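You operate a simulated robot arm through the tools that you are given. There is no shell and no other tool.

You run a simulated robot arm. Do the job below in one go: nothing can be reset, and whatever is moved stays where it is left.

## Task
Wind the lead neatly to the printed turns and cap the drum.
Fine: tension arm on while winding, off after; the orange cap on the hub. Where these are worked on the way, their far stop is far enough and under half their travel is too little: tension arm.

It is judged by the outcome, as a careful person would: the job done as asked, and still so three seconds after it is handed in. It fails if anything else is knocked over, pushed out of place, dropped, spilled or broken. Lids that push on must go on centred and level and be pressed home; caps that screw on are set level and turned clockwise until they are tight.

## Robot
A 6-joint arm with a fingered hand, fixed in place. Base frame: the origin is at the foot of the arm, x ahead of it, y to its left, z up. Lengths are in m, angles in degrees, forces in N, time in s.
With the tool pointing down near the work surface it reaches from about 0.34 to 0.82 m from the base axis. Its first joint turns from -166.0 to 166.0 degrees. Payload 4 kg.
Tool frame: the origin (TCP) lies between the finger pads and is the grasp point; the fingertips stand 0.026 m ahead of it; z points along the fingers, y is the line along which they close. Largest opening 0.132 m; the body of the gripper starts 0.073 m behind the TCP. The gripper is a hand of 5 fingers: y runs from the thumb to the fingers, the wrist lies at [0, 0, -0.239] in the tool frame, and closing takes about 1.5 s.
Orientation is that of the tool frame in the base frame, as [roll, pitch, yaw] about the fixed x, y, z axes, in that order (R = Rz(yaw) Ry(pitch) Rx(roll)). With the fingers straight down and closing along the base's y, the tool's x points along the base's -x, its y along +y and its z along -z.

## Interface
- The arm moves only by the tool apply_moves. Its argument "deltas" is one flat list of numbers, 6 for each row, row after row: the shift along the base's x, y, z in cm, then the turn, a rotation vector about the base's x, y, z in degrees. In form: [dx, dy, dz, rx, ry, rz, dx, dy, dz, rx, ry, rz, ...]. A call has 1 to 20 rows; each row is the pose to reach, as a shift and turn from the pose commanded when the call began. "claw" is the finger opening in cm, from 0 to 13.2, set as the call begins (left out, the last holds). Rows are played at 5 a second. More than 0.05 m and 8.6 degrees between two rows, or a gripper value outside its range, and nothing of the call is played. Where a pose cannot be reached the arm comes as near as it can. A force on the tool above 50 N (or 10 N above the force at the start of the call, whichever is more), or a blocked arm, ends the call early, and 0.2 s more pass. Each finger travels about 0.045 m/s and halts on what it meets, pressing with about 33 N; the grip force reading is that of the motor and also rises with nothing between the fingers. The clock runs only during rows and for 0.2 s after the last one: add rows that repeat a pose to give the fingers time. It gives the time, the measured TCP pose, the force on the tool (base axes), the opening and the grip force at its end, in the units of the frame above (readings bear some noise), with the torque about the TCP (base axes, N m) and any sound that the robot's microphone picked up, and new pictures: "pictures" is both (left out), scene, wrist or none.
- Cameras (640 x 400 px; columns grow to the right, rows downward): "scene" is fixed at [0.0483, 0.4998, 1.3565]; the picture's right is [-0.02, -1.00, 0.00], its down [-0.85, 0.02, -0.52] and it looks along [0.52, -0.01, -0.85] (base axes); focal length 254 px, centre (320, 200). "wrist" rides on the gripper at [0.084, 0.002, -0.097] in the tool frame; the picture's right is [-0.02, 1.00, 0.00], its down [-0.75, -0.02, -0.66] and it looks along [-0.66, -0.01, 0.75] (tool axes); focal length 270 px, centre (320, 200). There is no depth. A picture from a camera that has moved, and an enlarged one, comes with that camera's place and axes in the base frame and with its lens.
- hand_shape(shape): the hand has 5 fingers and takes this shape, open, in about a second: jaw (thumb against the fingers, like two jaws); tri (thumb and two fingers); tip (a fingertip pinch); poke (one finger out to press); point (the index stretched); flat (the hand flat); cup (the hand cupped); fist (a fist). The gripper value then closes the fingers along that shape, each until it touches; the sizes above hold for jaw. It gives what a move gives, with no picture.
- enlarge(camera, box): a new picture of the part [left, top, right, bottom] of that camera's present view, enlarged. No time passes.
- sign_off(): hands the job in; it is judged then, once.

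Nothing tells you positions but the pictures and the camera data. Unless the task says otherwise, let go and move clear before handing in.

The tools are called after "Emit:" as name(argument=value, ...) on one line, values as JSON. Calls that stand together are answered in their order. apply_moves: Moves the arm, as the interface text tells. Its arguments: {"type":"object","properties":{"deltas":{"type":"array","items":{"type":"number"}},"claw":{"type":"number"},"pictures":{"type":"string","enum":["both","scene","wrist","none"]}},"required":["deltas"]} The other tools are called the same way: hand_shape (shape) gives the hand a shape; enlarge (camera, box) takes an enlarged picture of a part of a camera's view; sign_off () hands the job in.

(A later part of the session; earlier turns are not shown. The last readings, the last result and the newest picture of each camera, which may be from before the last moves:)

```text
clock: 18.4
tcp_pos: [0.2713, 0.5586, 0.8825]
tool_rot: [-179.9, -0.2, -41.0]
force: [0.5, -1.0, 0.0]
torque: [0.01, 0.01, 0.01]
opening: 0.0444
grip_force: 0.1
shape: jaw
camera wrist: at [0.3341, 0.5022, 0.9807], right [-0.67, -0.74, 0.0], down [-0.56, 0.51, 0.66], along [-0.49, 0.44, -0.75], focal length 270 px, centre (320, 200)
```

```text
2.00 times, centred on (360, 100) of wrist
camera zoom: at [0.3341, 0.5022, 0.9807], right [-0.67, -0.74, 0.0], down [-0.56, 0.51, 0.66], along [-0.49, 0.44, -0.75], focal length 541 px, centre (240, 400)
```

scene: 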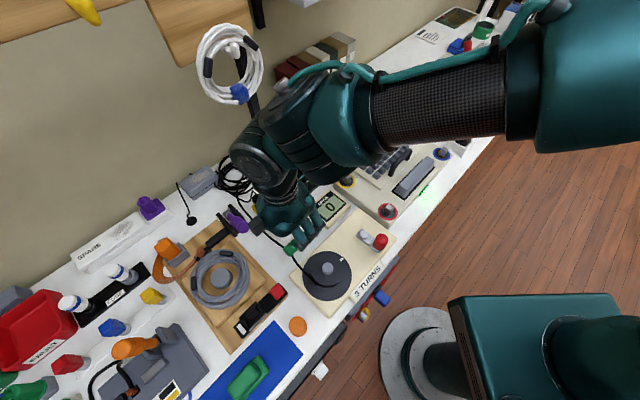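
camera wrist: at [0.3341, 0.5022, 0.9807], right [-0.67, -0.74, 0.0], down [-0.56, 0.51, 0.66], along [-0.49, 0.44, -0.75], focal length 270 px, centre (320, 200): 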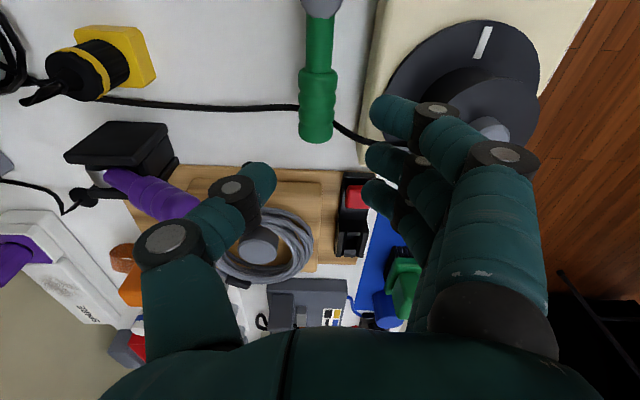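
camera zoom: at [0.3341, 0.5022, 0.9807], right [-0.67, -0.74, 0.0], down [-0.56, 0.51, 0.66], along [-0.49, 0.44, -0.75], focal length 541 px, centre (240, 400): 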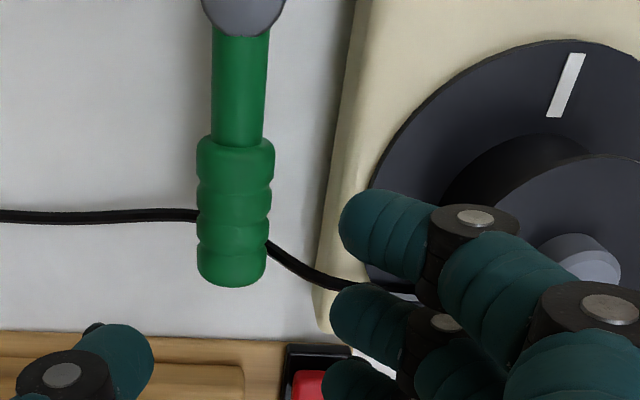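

The tension arm is on and stays in place over the lead. Next I'll turn back and position above the crank to look at the knob and drum closely.

Emit:
apply_moves(deltas=[0, -1.5, 2, 0, 0, -7.5, 0, -3, 3.8, 0, 0, -15, 0, -4.5, 3.8, 0, 0, -22.5, 0, -6, 3.8, 0, 0, -30, 0, -7.5, 3.8, 0, 0, -37.5, 0, -9, 3.8, 0, 0, -45, 0, -10.5, 3.8, 0, 0, -52.5, 0, -12, 3.8, 0, 0, -60, 0, -13.5, 3.8, 0, 0, -67.5, 0, -15, 3.8, 0, 0, -75, 0, -16.5, 3.8, 0, 0, -82.5, 0, -18, 3.8, 0, 0, -90, 0, -19.7, 3.8, 0, 0, -97])

Emit:
enlarge(camera="wrist", box=[180, 0, 460, 200])

Emit:
enlarge(camera="scene", box=[270, 180, 430, 310])

```text
clock: 21.2
tcp_pos: [0.2712, 0.359, 0.9207]
tool_rot: [-179.9, -0.1, -138.1]
force: [0.6, 0.4, -0.1]
torque: [0.02, -0.02, -0.02]
opening: 0.0443
grip_force: 0.3
shape: jaw
camera wrist: at [0.2064, 0.3042, 1.0165], right [-0.65, 0.76, 0.0], down [0.57, 0.49, 0.66], along [0.5, 0.43, -0.75], focal length 270 px, centre (320, 200)
```

scene: 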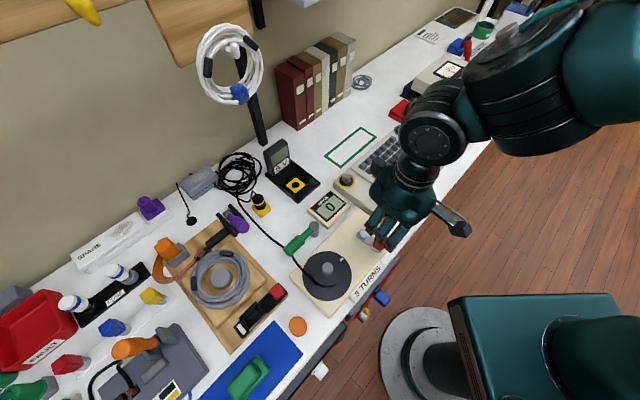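
wrist: 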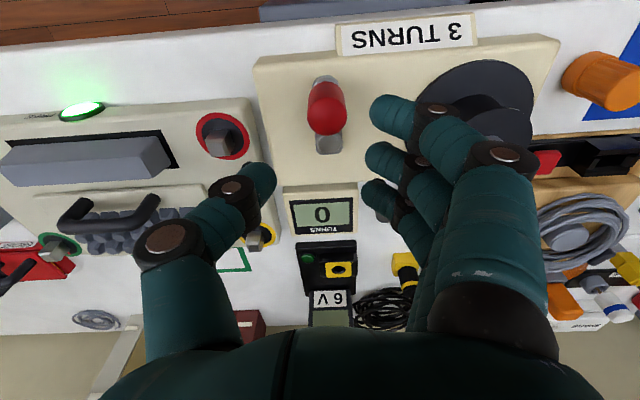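

```text
2.00 times, centred on (320, 100) of wrist
camera zoom: at [0.2064, 0.3042, 1.0165], right [-0.65, 0.76, 0.0], down [0.57, 0.49, 0.66], along [0.5, 0.43, -0.75], focal length 541 px, centre (320, 400)
```

zoom: 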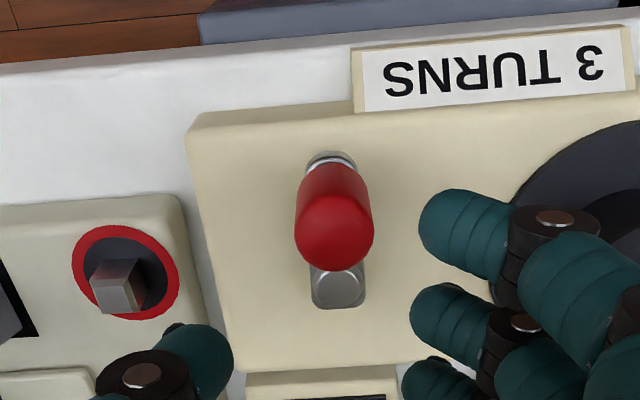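

```text
3.08 times, centred on (350, 245) of scene
camera zoom: at [0.0483, 0.4998, 1.3565], right [-0.02, -1.0, 0.0], down [-0.85, 0.02, -0.52], along [0.52, -0.01, -0.85], focal length 780 px, centre (228, 62)
```

zoom: 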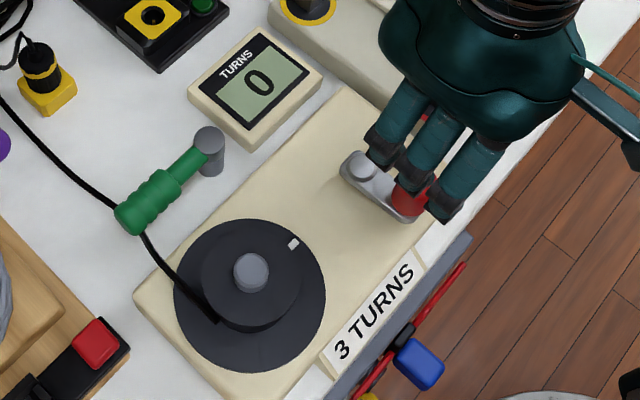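

The knob stands about 4 cm tall with its top at z≈0.83, near (0.268, 0.361), and the crank pivot is near (0.296, 0.392). I'll open to 6 cm and descend over it in stages.

Emit:
apply_moves(deltas=[-0.2, 0.05, -1, 0, 0, 0, -0.4, 0.1, -2.5, 0, 0, 0, -0.4, 0.1, -4, 0, 0, 0, -0.4, 0.1, -5, 0, 0, 0, -0.4, 0.1, -5, 0, 0, 0], claw=6.5)

Emit:
enlarge(camera="wrist", box=[200, 30, 440, 230])

Emit:
enlarge(camera="scene", box=[310, 180, 450, 290])

```text
clock: 22.4
tcp_pos: [0.2687, 0.3606, 0.8702]
tool_rot: [-180.0, 0.0, -137.9]
force: [-0.6, 0.2, 0.3]
torque: [-0.04, 0.02, 0.0]
opening: 0.0642
grip_force: 0.1
shape: jaw
camera wrist: at [0.2033, 0.3059, 0.9672], right [-0.65, 0.76, 0.0], down [0.57, 0.49, 0.66], along [0.5, 0.43, -0.75], focal length 270 px, centre (320, 200)
```

scene: 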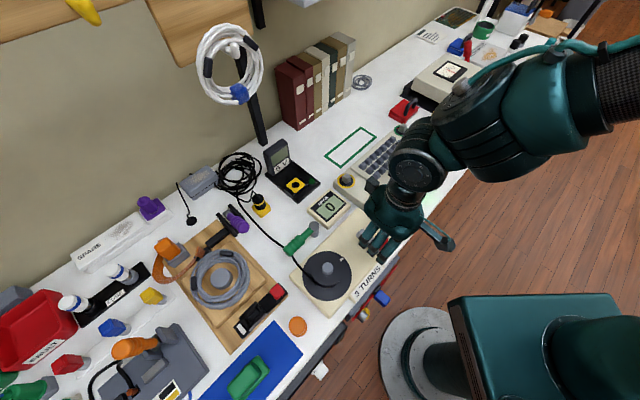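
wrist: 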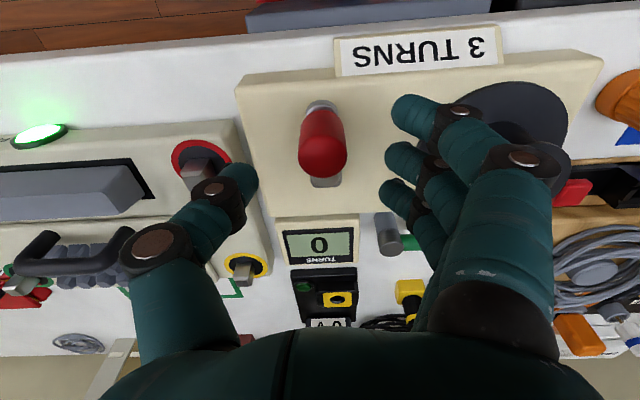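

```text
2.00 times, centred on (320, 130) of wrist
camera zoom: at [0.2033, 0.3059, 0.9672], right [-0.65, 0.76, 0.0], down [0.57, 0.49, 0.66], along [0.5, 0.43, -0.75], focal length 541 px, centre (320, 340)
```

zoom: 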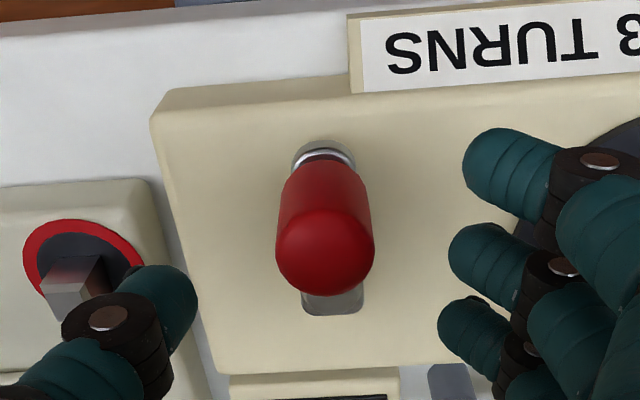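

```text
3.64 times, centred on (380, 235) of scene
camera zoom: at [0.0483, 0.4998, 1.3565], right [-0.02, -1.0, 0.0], down [-0.85, 0.02, -0.52], along [0.52, -0.01, -0.85], focal length 922 px, centre (102, 73)
```

zoom: 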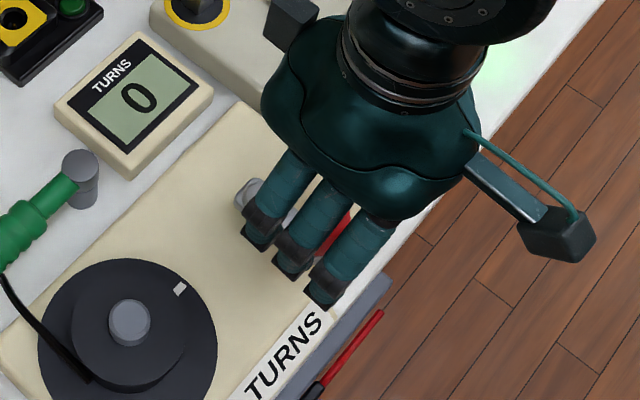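

The knob is centred between thumb and fingers to within a few millimetres. I'll descend to z≈0.825, which clears the neighbouring rotary, and close on it.

Emit:
apply_moves(deltas=[0, 0.2, -1.5, 0, 0, 0, 0, 0.2, -3, 0, 0, 0, 0, 0.2, -4.4, 0, 0, 0, 0, 0.2, -4.4, 0, 0, 0], claw=6.0, pictures="none")

Emit:
apply_moves(deltas=[0, 0, 0, 0, 0, 0, 0, 0, 0, 0, 0, 0, 0, 0, 0, 0, 0, 0, 0, 0, 0, 0, 0, 0, 0, 0, 0, 0, 0, 0], claw=1.5)

Emit:
enlarge(camera="wrist", box=[200, 50, 440, 250])

```text
clock: 23.4
tcp_pos: [0.2673, 0.3625, 0.8254]
tool_rot: [180.0, 0.0, -138.0]
force: [0.4, -0.5, 0.2]
torque: [0.01, 0.01, -0.01]
opening: 0.061
grip_force: 0.1
shape: jaw
```

```text
clock: 24.6
tcp_pos: [0.269, 0.362, 0.825]
tool_rot: [-179.9, 0.0, -138.2]
force: [9.4, -5.5, -3.8]
torque: [-0.02, -0.1, 0.05]
opening: 0.0089
grip_force: 32.9
shape: jaw
camera wrist: at [0.2041, 0.3078, 0.9226], right [-0.65, 0.76, 0.0], down [0.57, 0.49, 0.66], along [0.5, 0.43, -0.75], focal length 270 px, centre (320, 200)
```

scene: 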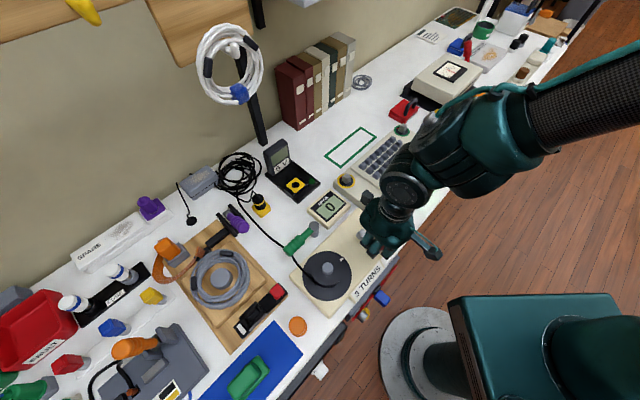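
wrist: 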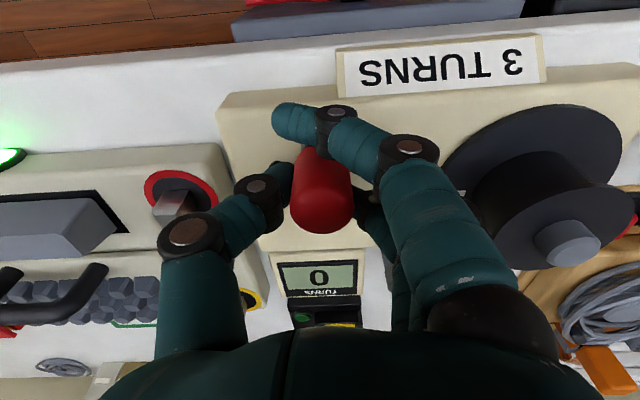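

```text
2.00 times, centred on (320, 150) of wrist
camera zoom: at [0.2041, 0.3078, 0.9226], right [-0.65, 0.76, 0.0], down [0.57, 0.49, 0.66], along [0.5, 0.43, -0.75], focal length 541 px, centre (320, 300)
```

zoom: 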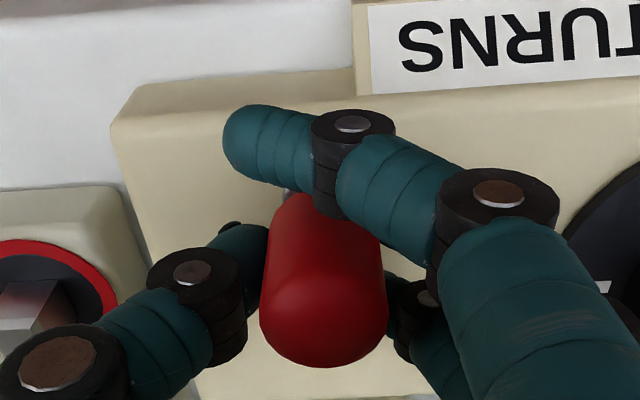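

Thumb and two fingers hold the knob, and the index sits in front of it as a cage. From the way the lead lies on the drum, take-up should be counter-clockwise seen from above, so I'll try a small arc that way and watch the force and drum mark.

Emit:
apply_moves(deltas=[0.57, -0.45, 0, 0, 0, 0, 1.2, -0.8, 0, 0, 0, 0, 1.88, -1.03, 0, 0, 0, 0, 2.6, -1.13, 0, 0, 0, 0])

Emit:
enlarge(camera="scene", box=[270, 180, 430, 310])

Emit:
enlarge(camera="wrist", box=[200, 50, 440, 250])

```text
clock: 25.6
tcp_pos: [0.2947, 0.3499, 0.8255]
tool_rot: [-179.9, -0.1, -138.1]
force: [-0.8, -13.7, -4.2]
torque: [-0.14, 0.14, 0.12]
opening: 0.0065
grip_force: 32.8
shape: jaw
camera wrist: at [0.2296, 0.2957, 0.9225], right [-0.65, 0.76, 0.0], down [0.57, 0.49, 0.66], along [0.5, 0.43, -0.75], focal length 270 px, centre (320, 200)
```

scene: 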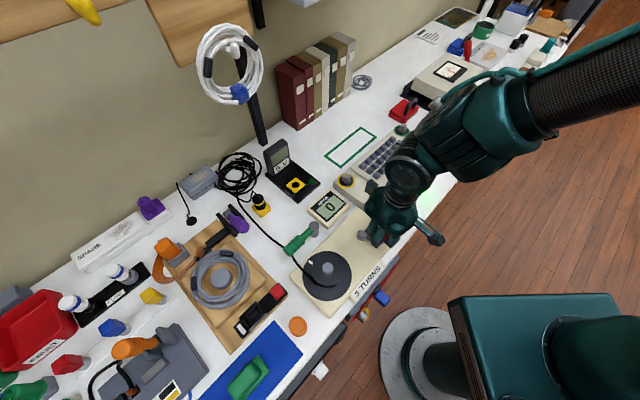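
wrist: 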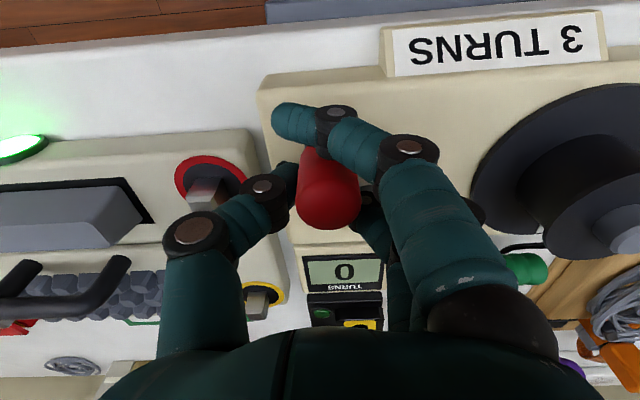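

```text
3.08 times, centred on (350, 245) of scene
camera zoom: at [0.0483, 0.4998, 1.3565], right [-0.02, -1.0, 0.0], down [-0.85, 0.02, -0.52], along [0.52, -0.01, -0.85], focal length 780 px, centre (228, 62)
```

zoom: 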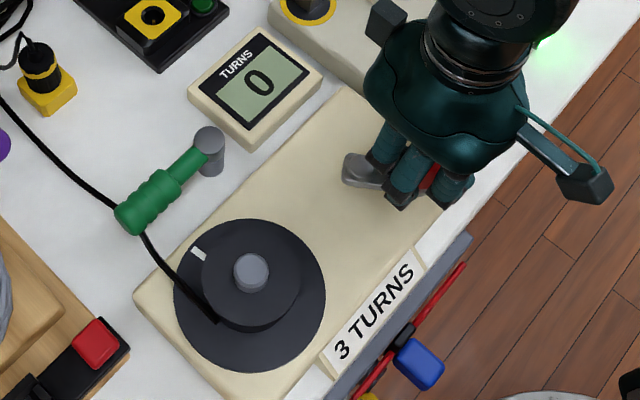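

```text
2.00 times, centred on (320, 150) of wrist
camera zoom: at [0.2296, 0.2957, 0.9225], right [-0.65, 0.76, 0.0], down [0.57, 0.49, 0.66], along [0.5, 0.43, -0.75], focal length 541 px, centre (320, 300)
```

zoom: 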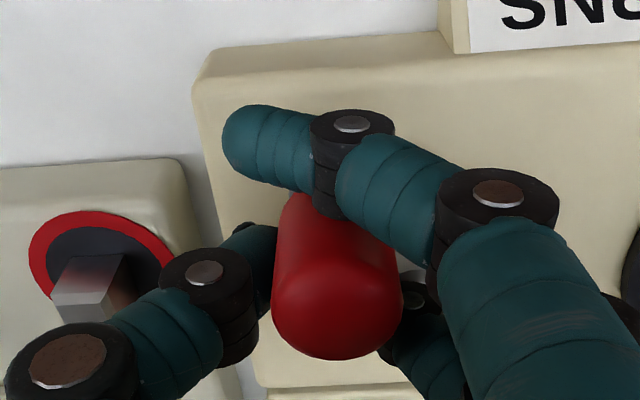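

The drum mark moved counter-clockwise by roughly 90° for 40° of crank, so the drum is geared up. The knob also wants a slightly larger radius. I'll continue in modest arcs and read the counter each time.

Emit:
apply_moves(deltas=[0.5, -0.25, 0, 0, 0, 0, 1.02, -0.26, 0, 0, 0, 0, 2.13, 0.09, 0, 0, 0, 0, 3.11, 0.71, 0, 0, 0, 0])

Emit:
enlarge(camera="scene", box=[270, 180, 430, 310])

Emit:
enlarge(camera="wrist", box=[200, 50, 440, 250])

```text
clock: 26.6
tcp_pos: [0.3264, 0.3581, 0.8263]
tool_rot: [-179.8, 0.0, -138.3]
force: [9.5, -21.2, -3.2]
torque: [-0.05, -0.27, 0.33]
opening: 0.0053
grip_force: 33.1
shape: jaw
camera wrist: at [0.2613, 0.3037, 0.9227], right [-0.65, 0.76, 0.0], down [0.57, 0.49, 0.66], along [0.5, 0.43, -0.75], focal length 270 px, centre (320, 200)
```

scene: 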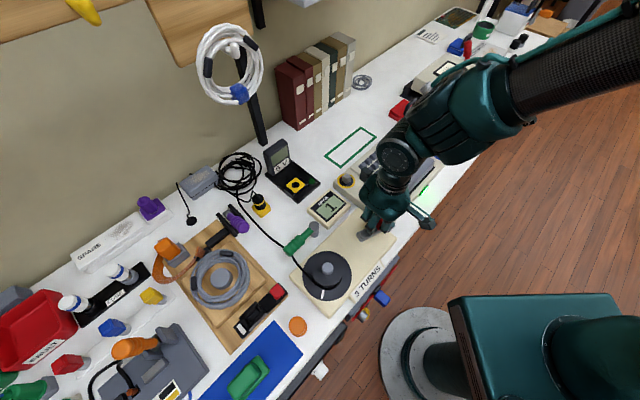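
wrist: 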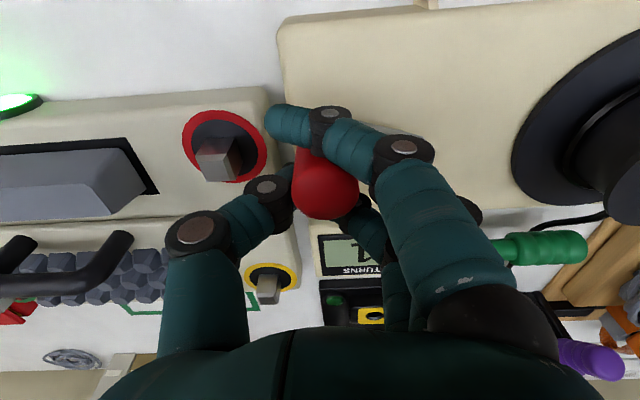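

```text
3.08 times, centred on (350, 245) of scene
camera zoom: at [0.0483, 0.4998, 1.3565], right [-0.02, -1.0, 0.0], down [-0.85, 0.02, -0.52], along [0.52, -0.01, -0.85], focal length 780 px, centre (228, 62)
```

zoom: 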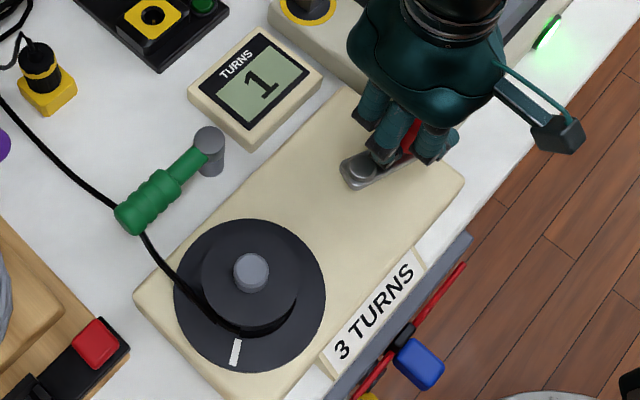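

```text
2.00 times, centred on (320, 150) of wrist
camera zoom: at [0.2613, 0.3037, 0.9227], right [-0.65, 0.76, 0.0], down [0.57, 0.49, 0.66], along [0.5, 0.43, -0.75], focal length 541 px, centre (320, 300)
```

zoom: 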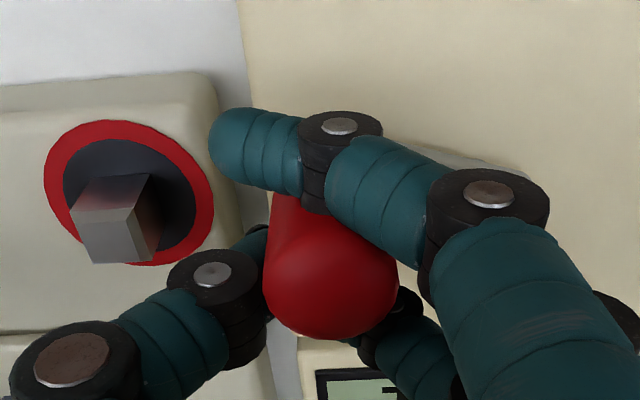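

The counter already reads 1 and the drum has turned about 210° counter-clockwise. The outward force looks like the fingers rubbing the crank's pivot cap, so I'll loosen, raise the hand about 1 cm and re-grip higher on the knob.

Emit:
apply_moves(deltas=[0, 0, 0.5, 0, 0, 0, 0, 0, 1.0, 0, 0, 0, 0, 0, 1.0, 0, 0, 0], claw=4.2, pictures="wrist")

Emit:
enlarge(camera="wrist", box=[200, 50, 440, 250])

Emit:
enlarge(camera="scene", box=[310, 180, 430, 280])

```text
clock: 27.4
tcp_pos: [0.3244, 0.3592, 0.8363]
tool_rot: [-180.0, 0.0, -138.0]
force: [-0.9, 0.4, -0.2]
torque: [-0.01, -0.01, 0.01]
opening: 0.0411
grip_force: 0.0
shape: jaw
camera wrist: at [0.2597, 0.3051, 0.9334], right [-0.65, 0.76, 0.0], down [0.57, 0.49, 0.66], along [0.5, 0.43, -0.75], focal length 270 px, centre (320, 200)
```

wrist: 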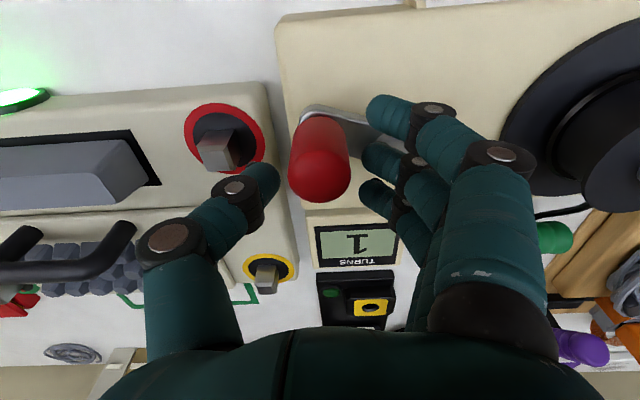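

```text
2.00 times, centred on (320, 150) of wrist
camera zoom: at [0.2597, 0.3051, 0.9334], right [-0.65, 0.76, 0.0], down [0.57, 0.49, 0.66], along [0.5, 0.43, -0.75], focal length 541 px, centre (320, 300)
```

zoom: 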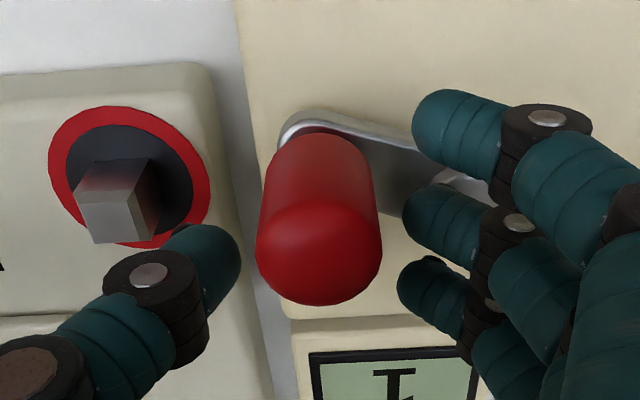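

```text
4.00 times, centred on (370, 230) of scene
camera zoom: at [0.0483, 0.4998, 1.3565], right [-0.02, -1.0, 0.0], down [-0.85, 0.02, -0.52], along [0.52, -0.01, -0.85], focal length 1014 px, centre (120, 80)
```

zoom: 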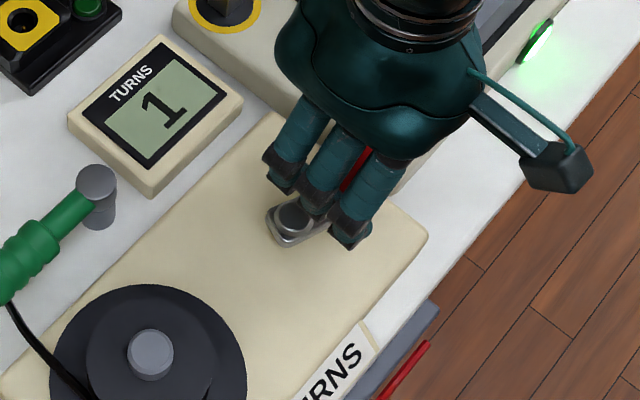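

The knob is really at about (0.319, 0.356), giving a radius near 4.45 cm, and was sitting 6 mm off in my grip. I'll recentre on it and close at this higher level.

Emit:
apply_moves(deltas=[-0.2, -0.15, 0, 0, 0, 0, -0.45, -0.3, -0.1, 0, 0, 0, -0.45, -0.3, -0.1, 0, 0, 0], pictures="none")

Emit:
apply_moves(deltas=[0, 0, 0, 0, 0, 0, 0, 0, 0, 0, 0, 0, 0, 0, 0, 0, 0, 0, 0, 0, 0, 0, 0, 0], claw=1.0, pictures="wrist")

Emit:
enlarge(camera="wrist", box=[200, 50, 440, 250])

Emit:
enlarge(camera="scene", box=[270, 180, 430, 310])

```text
clock: 28.2
tcp_pos: [0.32, 0.3552, 0.8351]
tool_rot: [-179.9, 0.0, -138.0]
force: [-0.3, -0.7, 0.0]
torque: [0.0, 0.02, 0.01]
opening: 0.0414
grip_force: 0.1
shape: jaw
```

```text
clock: 29.2
tcp_pos: [0.3213, 0.3547, 0.8358]
tool_rot: [-179.9, -0.2, -138.2]
force: [5.5, -11.1, -1.8]
torque: [-0.1, 0.03, 0.1]
opening: 0.0045
grip_force: 32.6
shape: jaw
camera wrist: at [0.2557, 0.3005, 0.9321], right [-0.65, 0.76, 0.0], down [0.57, 0.49, 0.66], along [0.5, 0.43, -0.75], focal length 270 px, centre (320, 200)
```

wrist: 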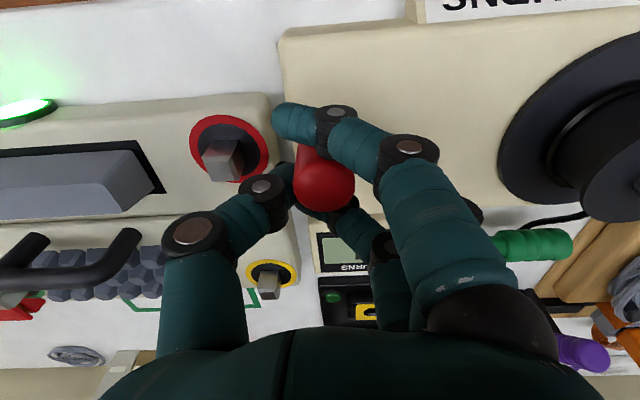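

```text
2.00 times, centred on (320, 150) of wrist
camera zoom: at [0.2557, 0.3005, 0.9321], right [-0.65, 0.76, 0.0], down [0.57, 0.49, 0.66], along [0.5, 0.43, -0.75], focal length 541 px, centre (320, 300)
```

zoom: 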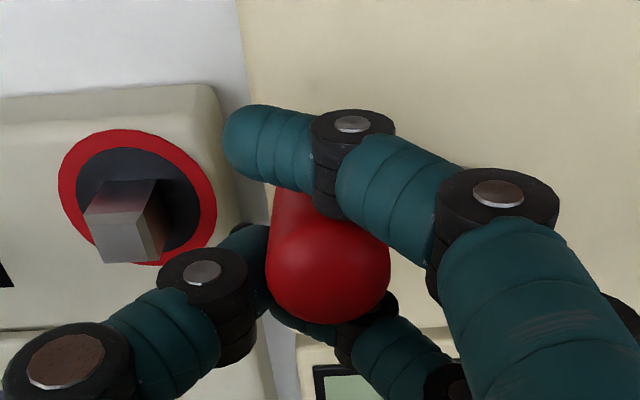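

```text
3.08 times, centred on (350, 245) of scene
camera zoom: at [0.0483, 0.4998, 1.3565], right [-0.02, -1.0, 0.0], down [-0.85, 0.02, -0.52], along [0.52, -0.01, -0.85], focal length 780 px, centre (228, 62)
```

zoom: 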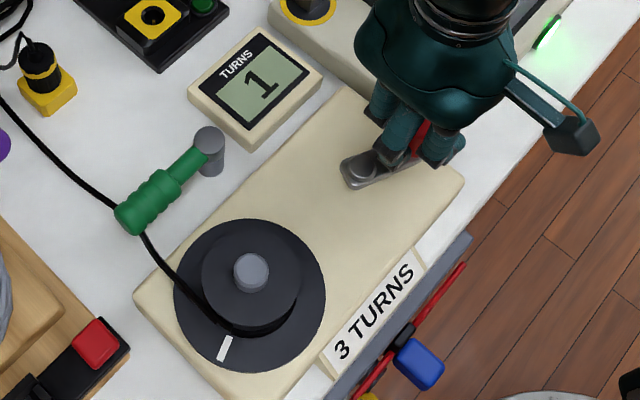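

The knob is now caged on all sides by thumb, index, middle and ring. I'll continue counter-clockwise with the circle shifted slightly to relieve the side force.

Emit:
apply_moves(deltas=[0.4, -0.1, 0, 0, 0, 0, 0.95, 0.34, 0, 0, 0, 0, 1.57, 1.03, 0, 0, 0, 0, 2.04, 1.84, 0, 0, 0, 0, 2.32, 2.72, 0, 0, 0, 0])

Emit:
enlarge(camera="scene", box=[270, 180, 430, 310])

Emit:
enlarge(camera="wrist", box=[200, 50, 440, 250])

```text
clock: 30.4
tcp_pos: [0.3461, 0.3852, 0.8354]
tool_rot: [-179.9, 0.3, -138.2]
force: [29.3, -6.5, 2.4]
torque: [-0.12, -0.42, 0.19]
opening: 0.0049
grip_force: 32.4
shape: jaw
camera wrist: at [0.2799, 0.3297, 0.9317], right [-0.65, 0.76, 0.0], down [0.57, 0.49, 0.66], along [0.5, 0.43, -0.75], focal length 270 px, centre (320, 200)
```

scene: 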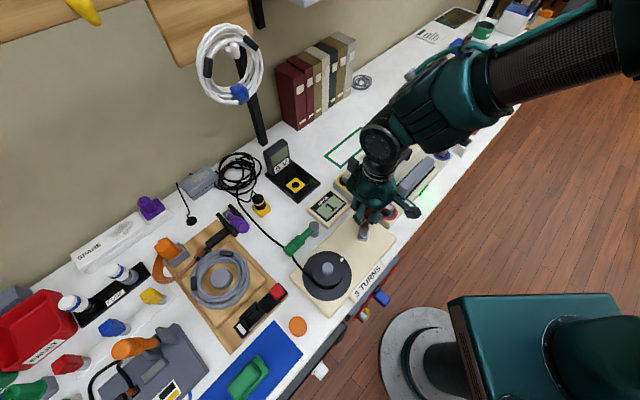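
wrist: 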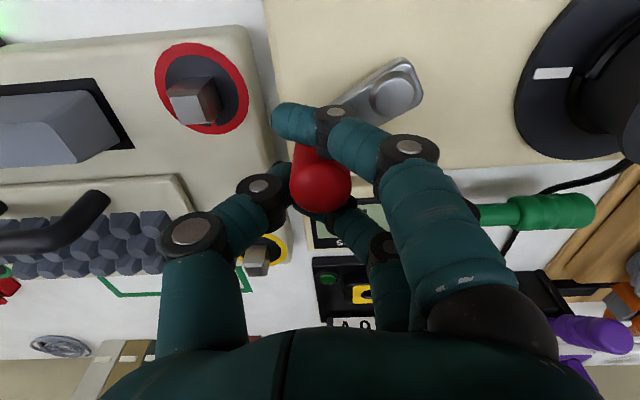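

```text
3.08 times, centred on (350, 245) of scene
camera zoom: at [0.0483, 0.4998, 1.3565], right [-0.02, -1.0, 0.0], down [-0.85, 0.02, -0.52], along [0.52, -0.01, -0.85], focal length 780 px, centre (228, 62)
```

zoom: 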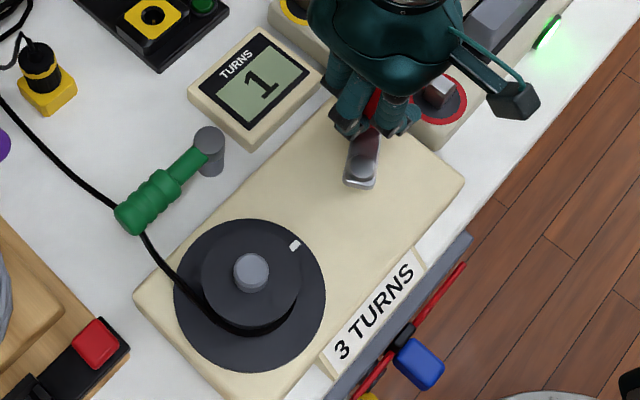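

```text
2.00 times, centred on (320, 150) of wrist
camera zoom: at [0.2799, 0.3297, 0.9317], right [-0.65, 0.76, 0.0], down [0.57, 0.49, 0.66], along [0.5, 0.43, -0.75], focal length 541 px, centre (320, 300)
```

zoom: 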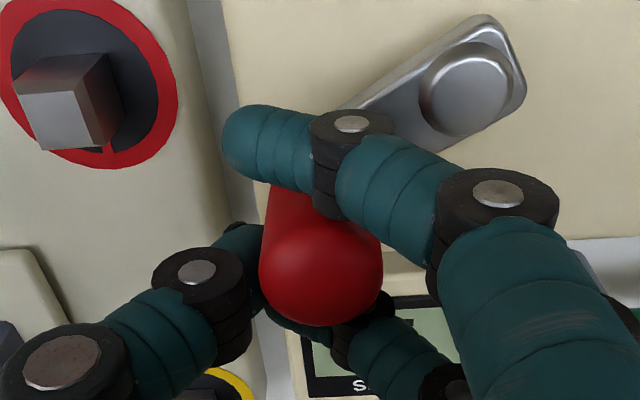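

The mark is back at its starting point after 120° of crank, so the gearing is 3:1. One full crank turn gives 3 drum turns and ends where the crank started. I'll widen the circle to about 4.75 cm and keep going.

Emit:
apply_moves(deltas=[0.33, 0.42, 0, 0, 0, 0, 0.4, 1.24, 0, 0, 0, 0, 0.3, 2.23, 0, 0, 0, 0, -0.01, 3.17, 0, 0, 0, 0, -0.51, 4.03, 0, 0, 0, 0, -1.17, 4.77, 0, 0, 0, 0])

Emit:
enlarge(camera="scene", box=[270, 180, 430, 310])

Emit:
enlarge(camera="wrist", box=[200, 50, 440, 250])

```text
clock: 31.8
tcp_pos: [0.3307, 0.4302, 0.8343]
tool_rot: [179.9, -0.3, -137.9]
force: [0.0, 1.8, -2.4]
torque: [0.16, 0.14, -0.04]
opening: 0.0026
grip_force: 33.2
shape: jaw
camera wrist: at [0.2653, 0.3758, 0.9323], right [-0.66, 0.76, 0.0], down [0.57, 0.5, 0.65], along [0.49, 0.43, -0.76], focal length 270 px, centre (320, 200)
```

scene: 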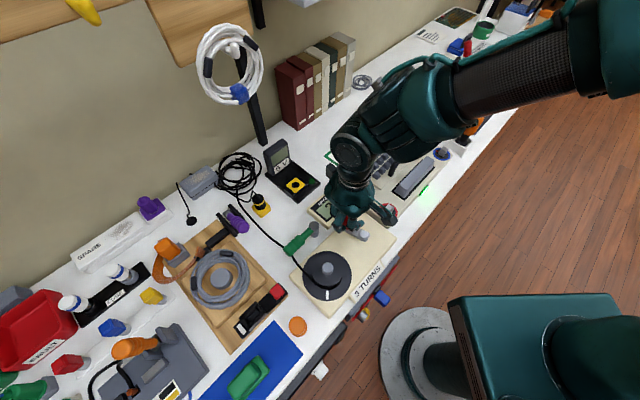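
wrist: 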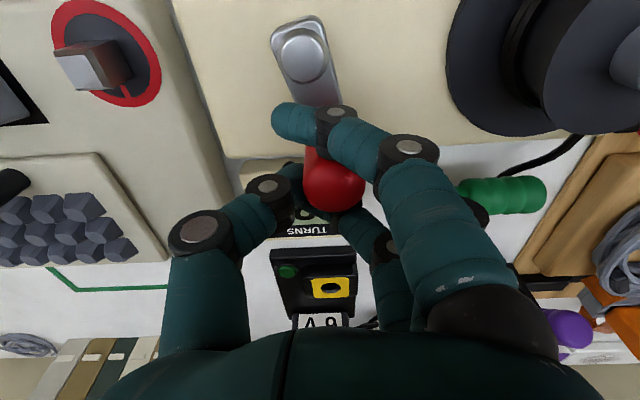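

```text
3.08 times, centred on (350, 245) of scene
camera zoom: at [0.0483, 0.4998, 1.3565], right [-0.02, -1.0, 0.0], down [-0.85, 0.02, -0.52], along [0.52, -0.01, -0.85], focal length 780 px, centre (228, 62)
```

zoom: 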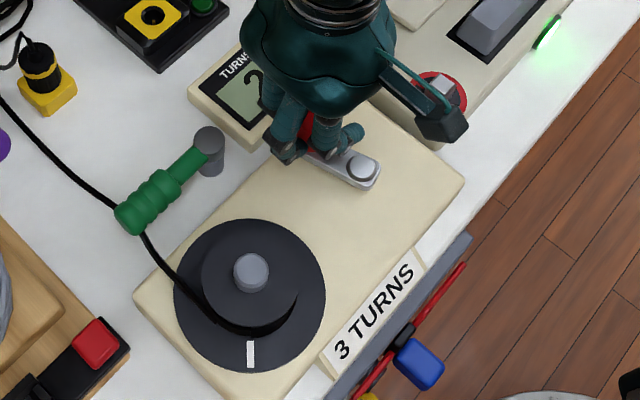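

```text
2.00 times, centred on (320, 150) of wrist
camera zoom: at [0.2653, 0.3758, 0.9323], right [-0.66, 0.76, 0.0], down [0.57, 0.5, 0.65], along [0.49, 0.43, -0.76], focal length 541 px, centre (320, 300)
```

zoom: 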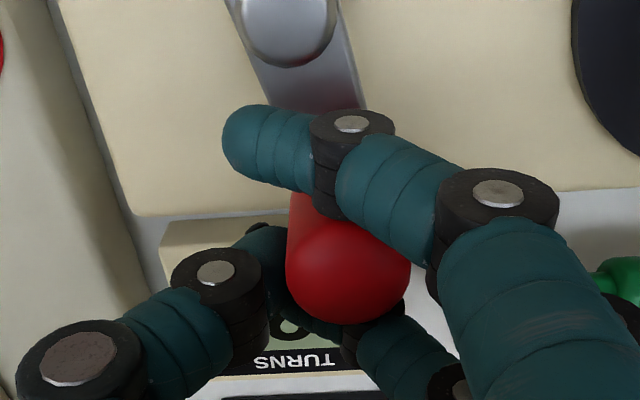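

The counter reads 2 and the force is near zero. Next the knob passes on the drum side, so I'll turn the hand gradually as the crank moves, to keep the fingers away from the drum flanges.

Emit:
apply_moves(deltas=[-0.98, 0.41, 0, 0, 0, 6, -1.77, 0.76, 0, 0, 0, 12, -2.59, 0.95, 0, 0, 0, 18, -3.43, 1.0, 0, 0, 0, 24])

Emit:
enlarge(camera="scene", box=[270, 180, 430, 310])

Emit:
enlarge(camera="wrist", box=[200, 50, 440, 250])

```text
clock: 32.8
tcp_pos: [0.297, 0.4404, 0.8348]
tool_rot: [-180.0, -0.1, -113.9]
force: [-0.9, 2.3, -4.8]
torque: [0.09, 0.19, -0.02]
opening: 0.0024
grip_force: 32.7
shape: jaw
camera wrist: at [0.2605, 0.3642, 0.9324], right [-0.91, 0.42, 0.0], down [0.32, 0.68, 0.66], along [0.28, 0.59, -0.75], focal length 270 px, centre (320, 200)
```

scene: 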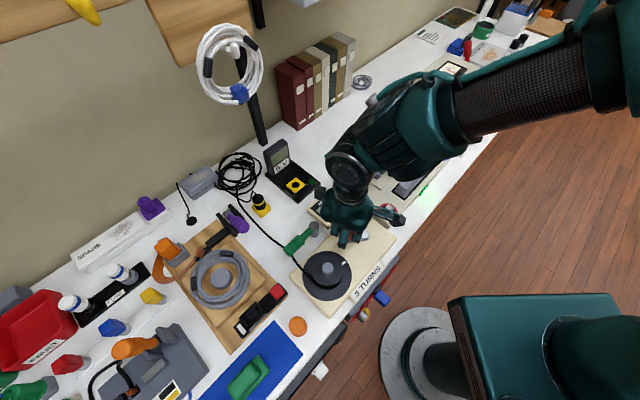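
wrist: 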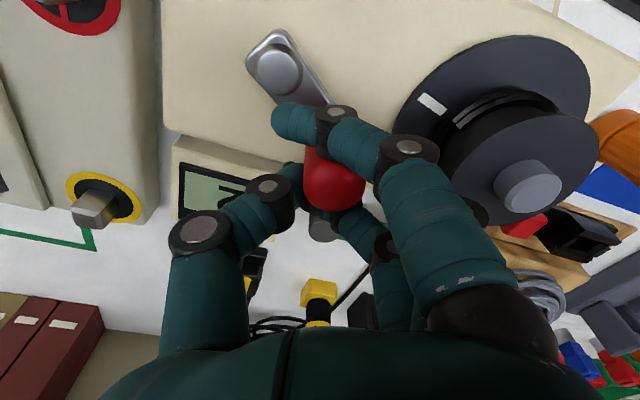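

```text
3.08 times, centred on (350, 245) of scene
camera zoom: at [0.0483, 0.4998, 1.3565], right [-0.02, -1.0, 0.0], down [-0.85, 0.02, -0.52], along [0.52, -0.01, -0.85], focal length 780 px, centre (228, 62)
```

zoom: 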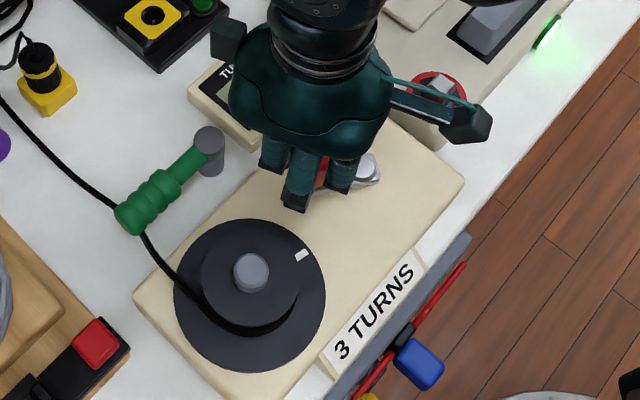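

```text
2.00 times, centred on (320, 150) of wrist
camera zoom: at [0.2605, 0.3642, 0.9324], right [-0.91, 0.42, 0.0], down [0.32, 0.68, 0.66], along [0.28, 0.59, -0.75], focal length 541 px, centre (320, 300)
```

zoom: 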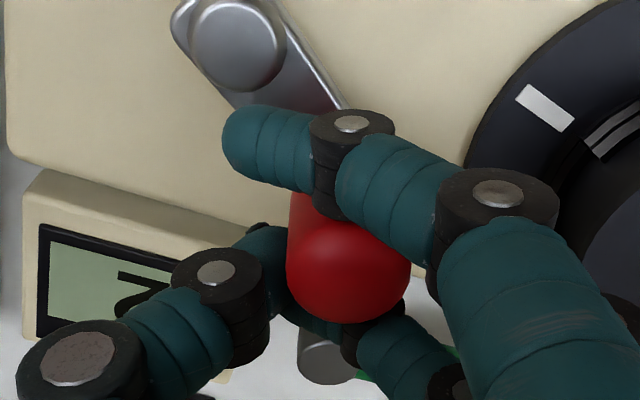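

Forces stay tiny and the drum is at about 1.95 turns. I'll continue, turning the hand a bit faster as it passes the drum.

Emit:
apply_moves(deltas=[-0.84, -0.06, 0, 0, 0, 8, -1.66, -0.26, 0, 0, 0, 16, -2.41, -0.59, 0, 0, 0, 24])

Emit:
enlarge(camera="scene", box=[270, 180, 430, 310])

Emit:
enlarge(camera="wrist", box=[260, 50, 500, 250])

```text
clock: 33.6
tcp_pos: [0.2741, 0.4336, 0.8344]
tool_rot: [-180.0, -0.1, -90.1]
force: [0.7, -3.2, -2.6]
torque: [-0.07, 0.16, 0.02]
opening: 0.0025
grip_force: 32.9
shape: jaw
camera wrist: at [0.2706, 0.3504, 0.9323], right [-1.0, 0.02, 0.0], down [0.01, 0.75, 0.66], along [0.01, 0.66, -0.75], focal length 270 px, centre (320, 200)
```

scene: 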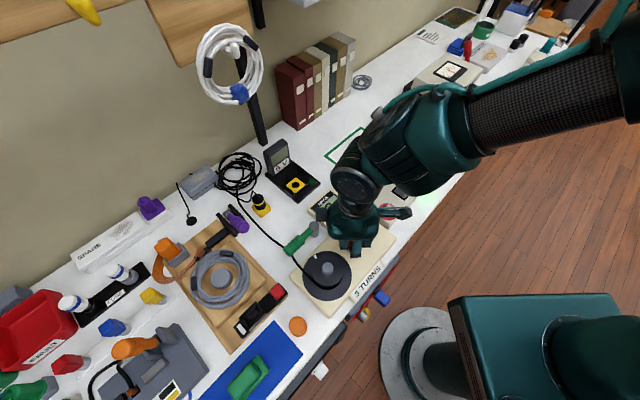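
wrist: 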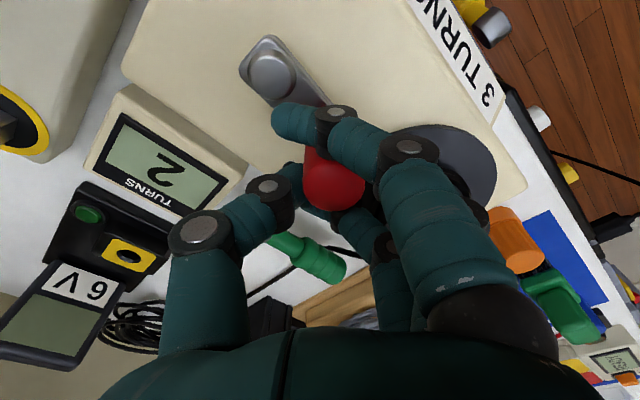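

```text
3.08 times, centred on (350, 245) of scene
camera zoom: at [0.0483, 0.4998, 1.3565], right [-0.02, -1.0, 0.0], down [-0.85, 0.02, -0.52], along [0.52, -0.01, -0.85], focal length 780 px, centre (228, 62)
```

zoom: 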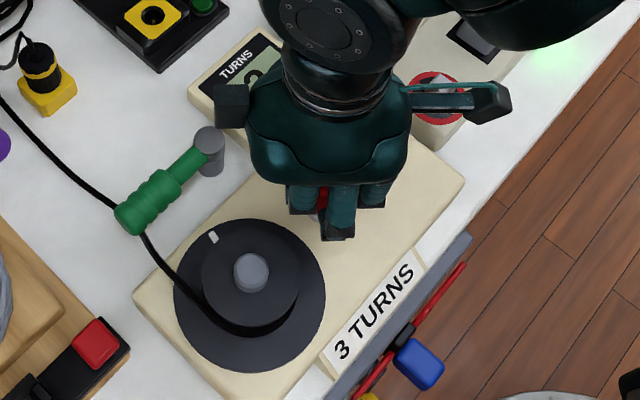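

```text
2.00 times, centred on (380, 150) of wrist
camera zoom: at [0.2706, 0.3504, 0.9323], right [-1.0, 0.02, 0.0], down [0.01, 0.75, 0.66], along [0.01, 0.66, -0.75], focal length 541 px, centre (200, 300)
```

zoom: 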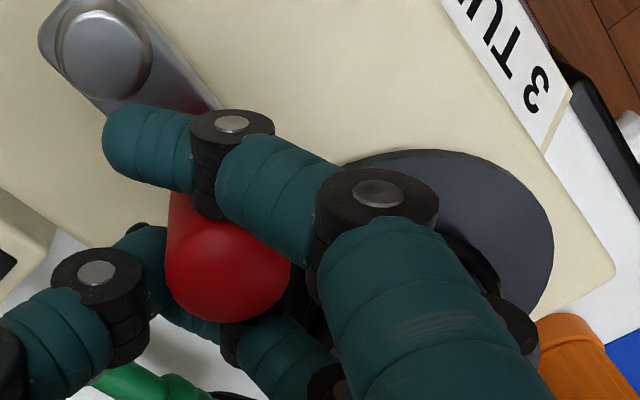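

Drum at about 2.25 turns, with the fingers clear of it. Continuing.

Emit:
apply_moves(deltas=[-0.69, -0.47, 0, 0, 0, 8, -1.28, -1.02, 0, 0, 0, 16, -1.75, -1.69, 0, 0, 0, 24, -2.04, -2.45, 0, 0, 0, 28])

Emit:
enlarge(camera="scene", box=[270, 180, 430, 310])

```text
clock: 34.6
tcp_pos: [0.2528, 0.4106, 0.8353]
tool_rot: [-180.0, 0.0, -62.0]
force: [4.4, 0.0, 0.1]
torque: [-0.17, 0.03, 0.07]
opening: 0.0026
grip_force: 32.9
shape: jaw
camera wrist: at [0.29, 0.336, 0.932], right [-0.89, -0.45, 0.0], down [-0.34, 0.67, 0.66], along [-0.3, 0.59, -0.75], focal length 270 px, centre (320, 200)
```

scene: 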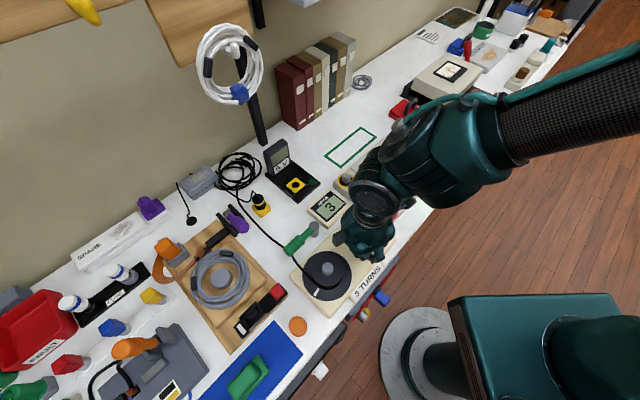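
wrist: 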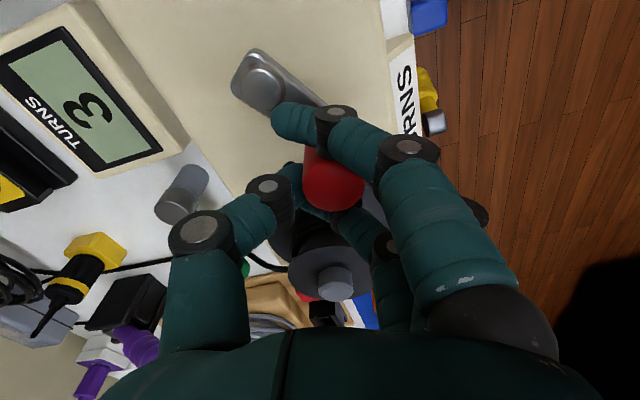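

```text
3.08 times, centred on (350, 245) of scene
camera zoom: at [0.0483, 0.4998, 1.3565], right [-0.02, -1.0, 0.0], down [-0.85, 0.02, -0.52], along [0.52, -0.01, -0.85], focal length 780 px, centre (228, 62)
```

zoom: 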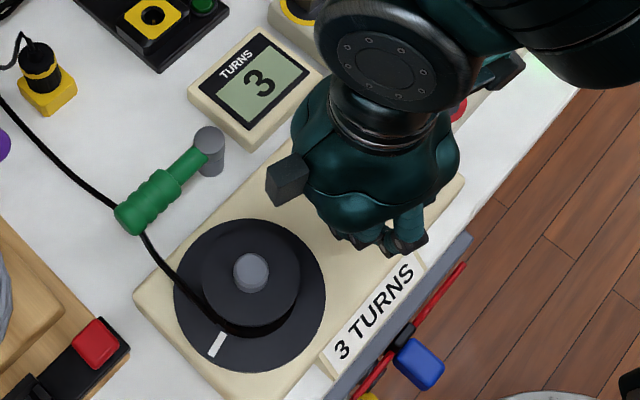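

The counter reads 3 and the mark shows about 2.55 turns. I'll continue to exactly 3.0, slowing near the end.

Emit:
apply_moves(deltas=[-0.15, -0.78, 0, 0, 0, 4, -0.12, -1.58, 0, 0, 0, 6, 0.06, -2.36, 0, 0, 0, 8, 0.37, -3.11, 0, 0, 0, 10])

Emit:
enlarge(camera="scene", box=[270, 180, 430, 310])

```text
clock: 35.6
tcp_pos: [0.2564, 0.3811, 0.8351]
tool_rot: [180.0, -0.2, -52.0]
force: [1.0, 0.9, 4.4]
torque: [-0.2, 0.12, -0.03]
opening: 0.0029
grip_force: 32.3
shape: jaw
camera wrist: at [0.3062, 0.3129, 0.9315], right [-0.8, -0.6, 0.0], down [-0.45, 0.6, 0.66], along [-0.39, 0.53, -0.75], focal length 270 px, centre (320, 200)
```

scene: 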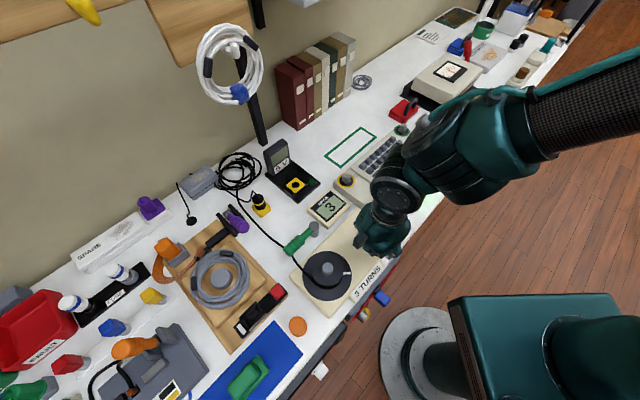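
wrist: 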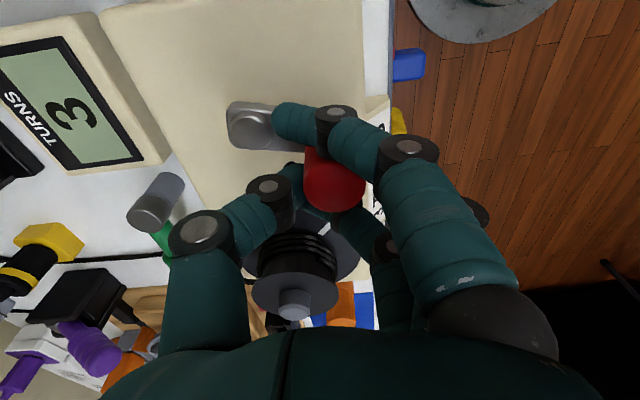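

```text
3.08 times, centred on (350, 245) of scene
camera zoom: at [0.0483, 0.4998, 1.3565], right [-0.02, -1.0, 0.0], down [-0.85, 0.02, -0.52], along [0.52, -0.01, -0.85], focal length 780 px, centre (228, 62)
```

zoom: 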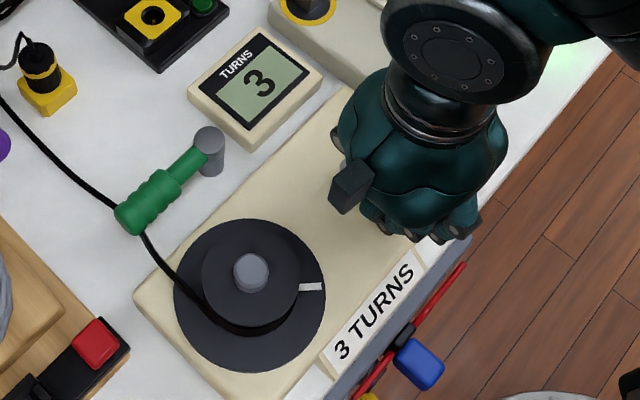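

About 16° of crank remain, and I'll finish with small steps.

Emit:
apply_moves(deltas=[0.21, -0.34, 0, 0, 0, 1, 0.43, -0.66, 0, 0, 0, 2, 0.65, -0.9, 0, 0, 0, 2, 0.65, -0.9, 0, 0, 0, 2])

Emit:
enlarge(camera="scene", box=[270, 180, 430, 310])

```text
clock: 36.6
tcp_pos: [0.2633, 0.3705, 0.8349]
tool_rot: [-180.0, -0.1, -50.1]
force: [0.0, 0.6, 6.2]
torque: [-0.24, 0.16, -0.02]
opening: 0.003
grip_force: 33.0
shape: jaw
camera wrist: at [0.3156, 0.3055, 0.9313], right [-0.78, -0.63, 0.0], down [-0.47, 0.59, 0.66], along [-0.41, 0.51, -0.75], focal length 270 px, centre (320, 200)
```

scene: 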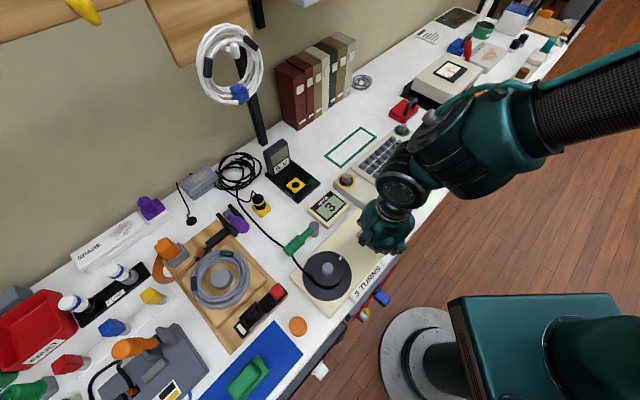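
wrist: 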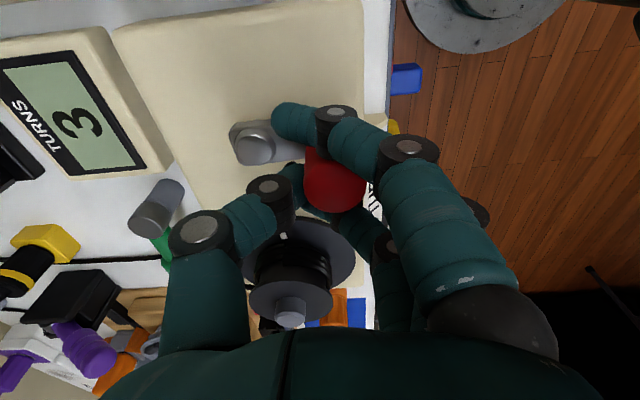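

```text
3.08 times, centred on (350, 245) of scene
camera zoom: at [0.0483, 0.4998, 1.3565], right [-0.02, -1.0, 0.0], down [-0.85, 0.02, -0.52], along [0.52, -0.01, -0.85], focal length 780 px, centre (228, 62)
```

zoom: 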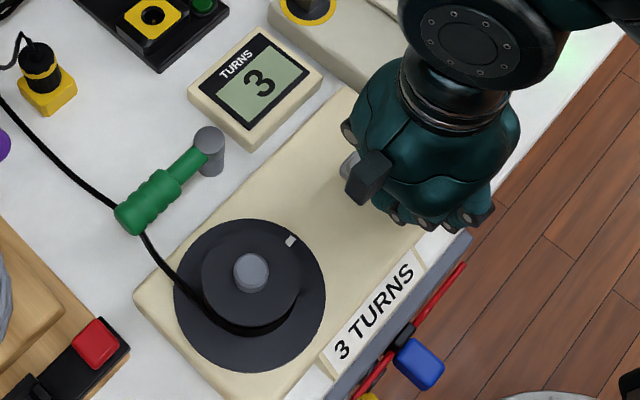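

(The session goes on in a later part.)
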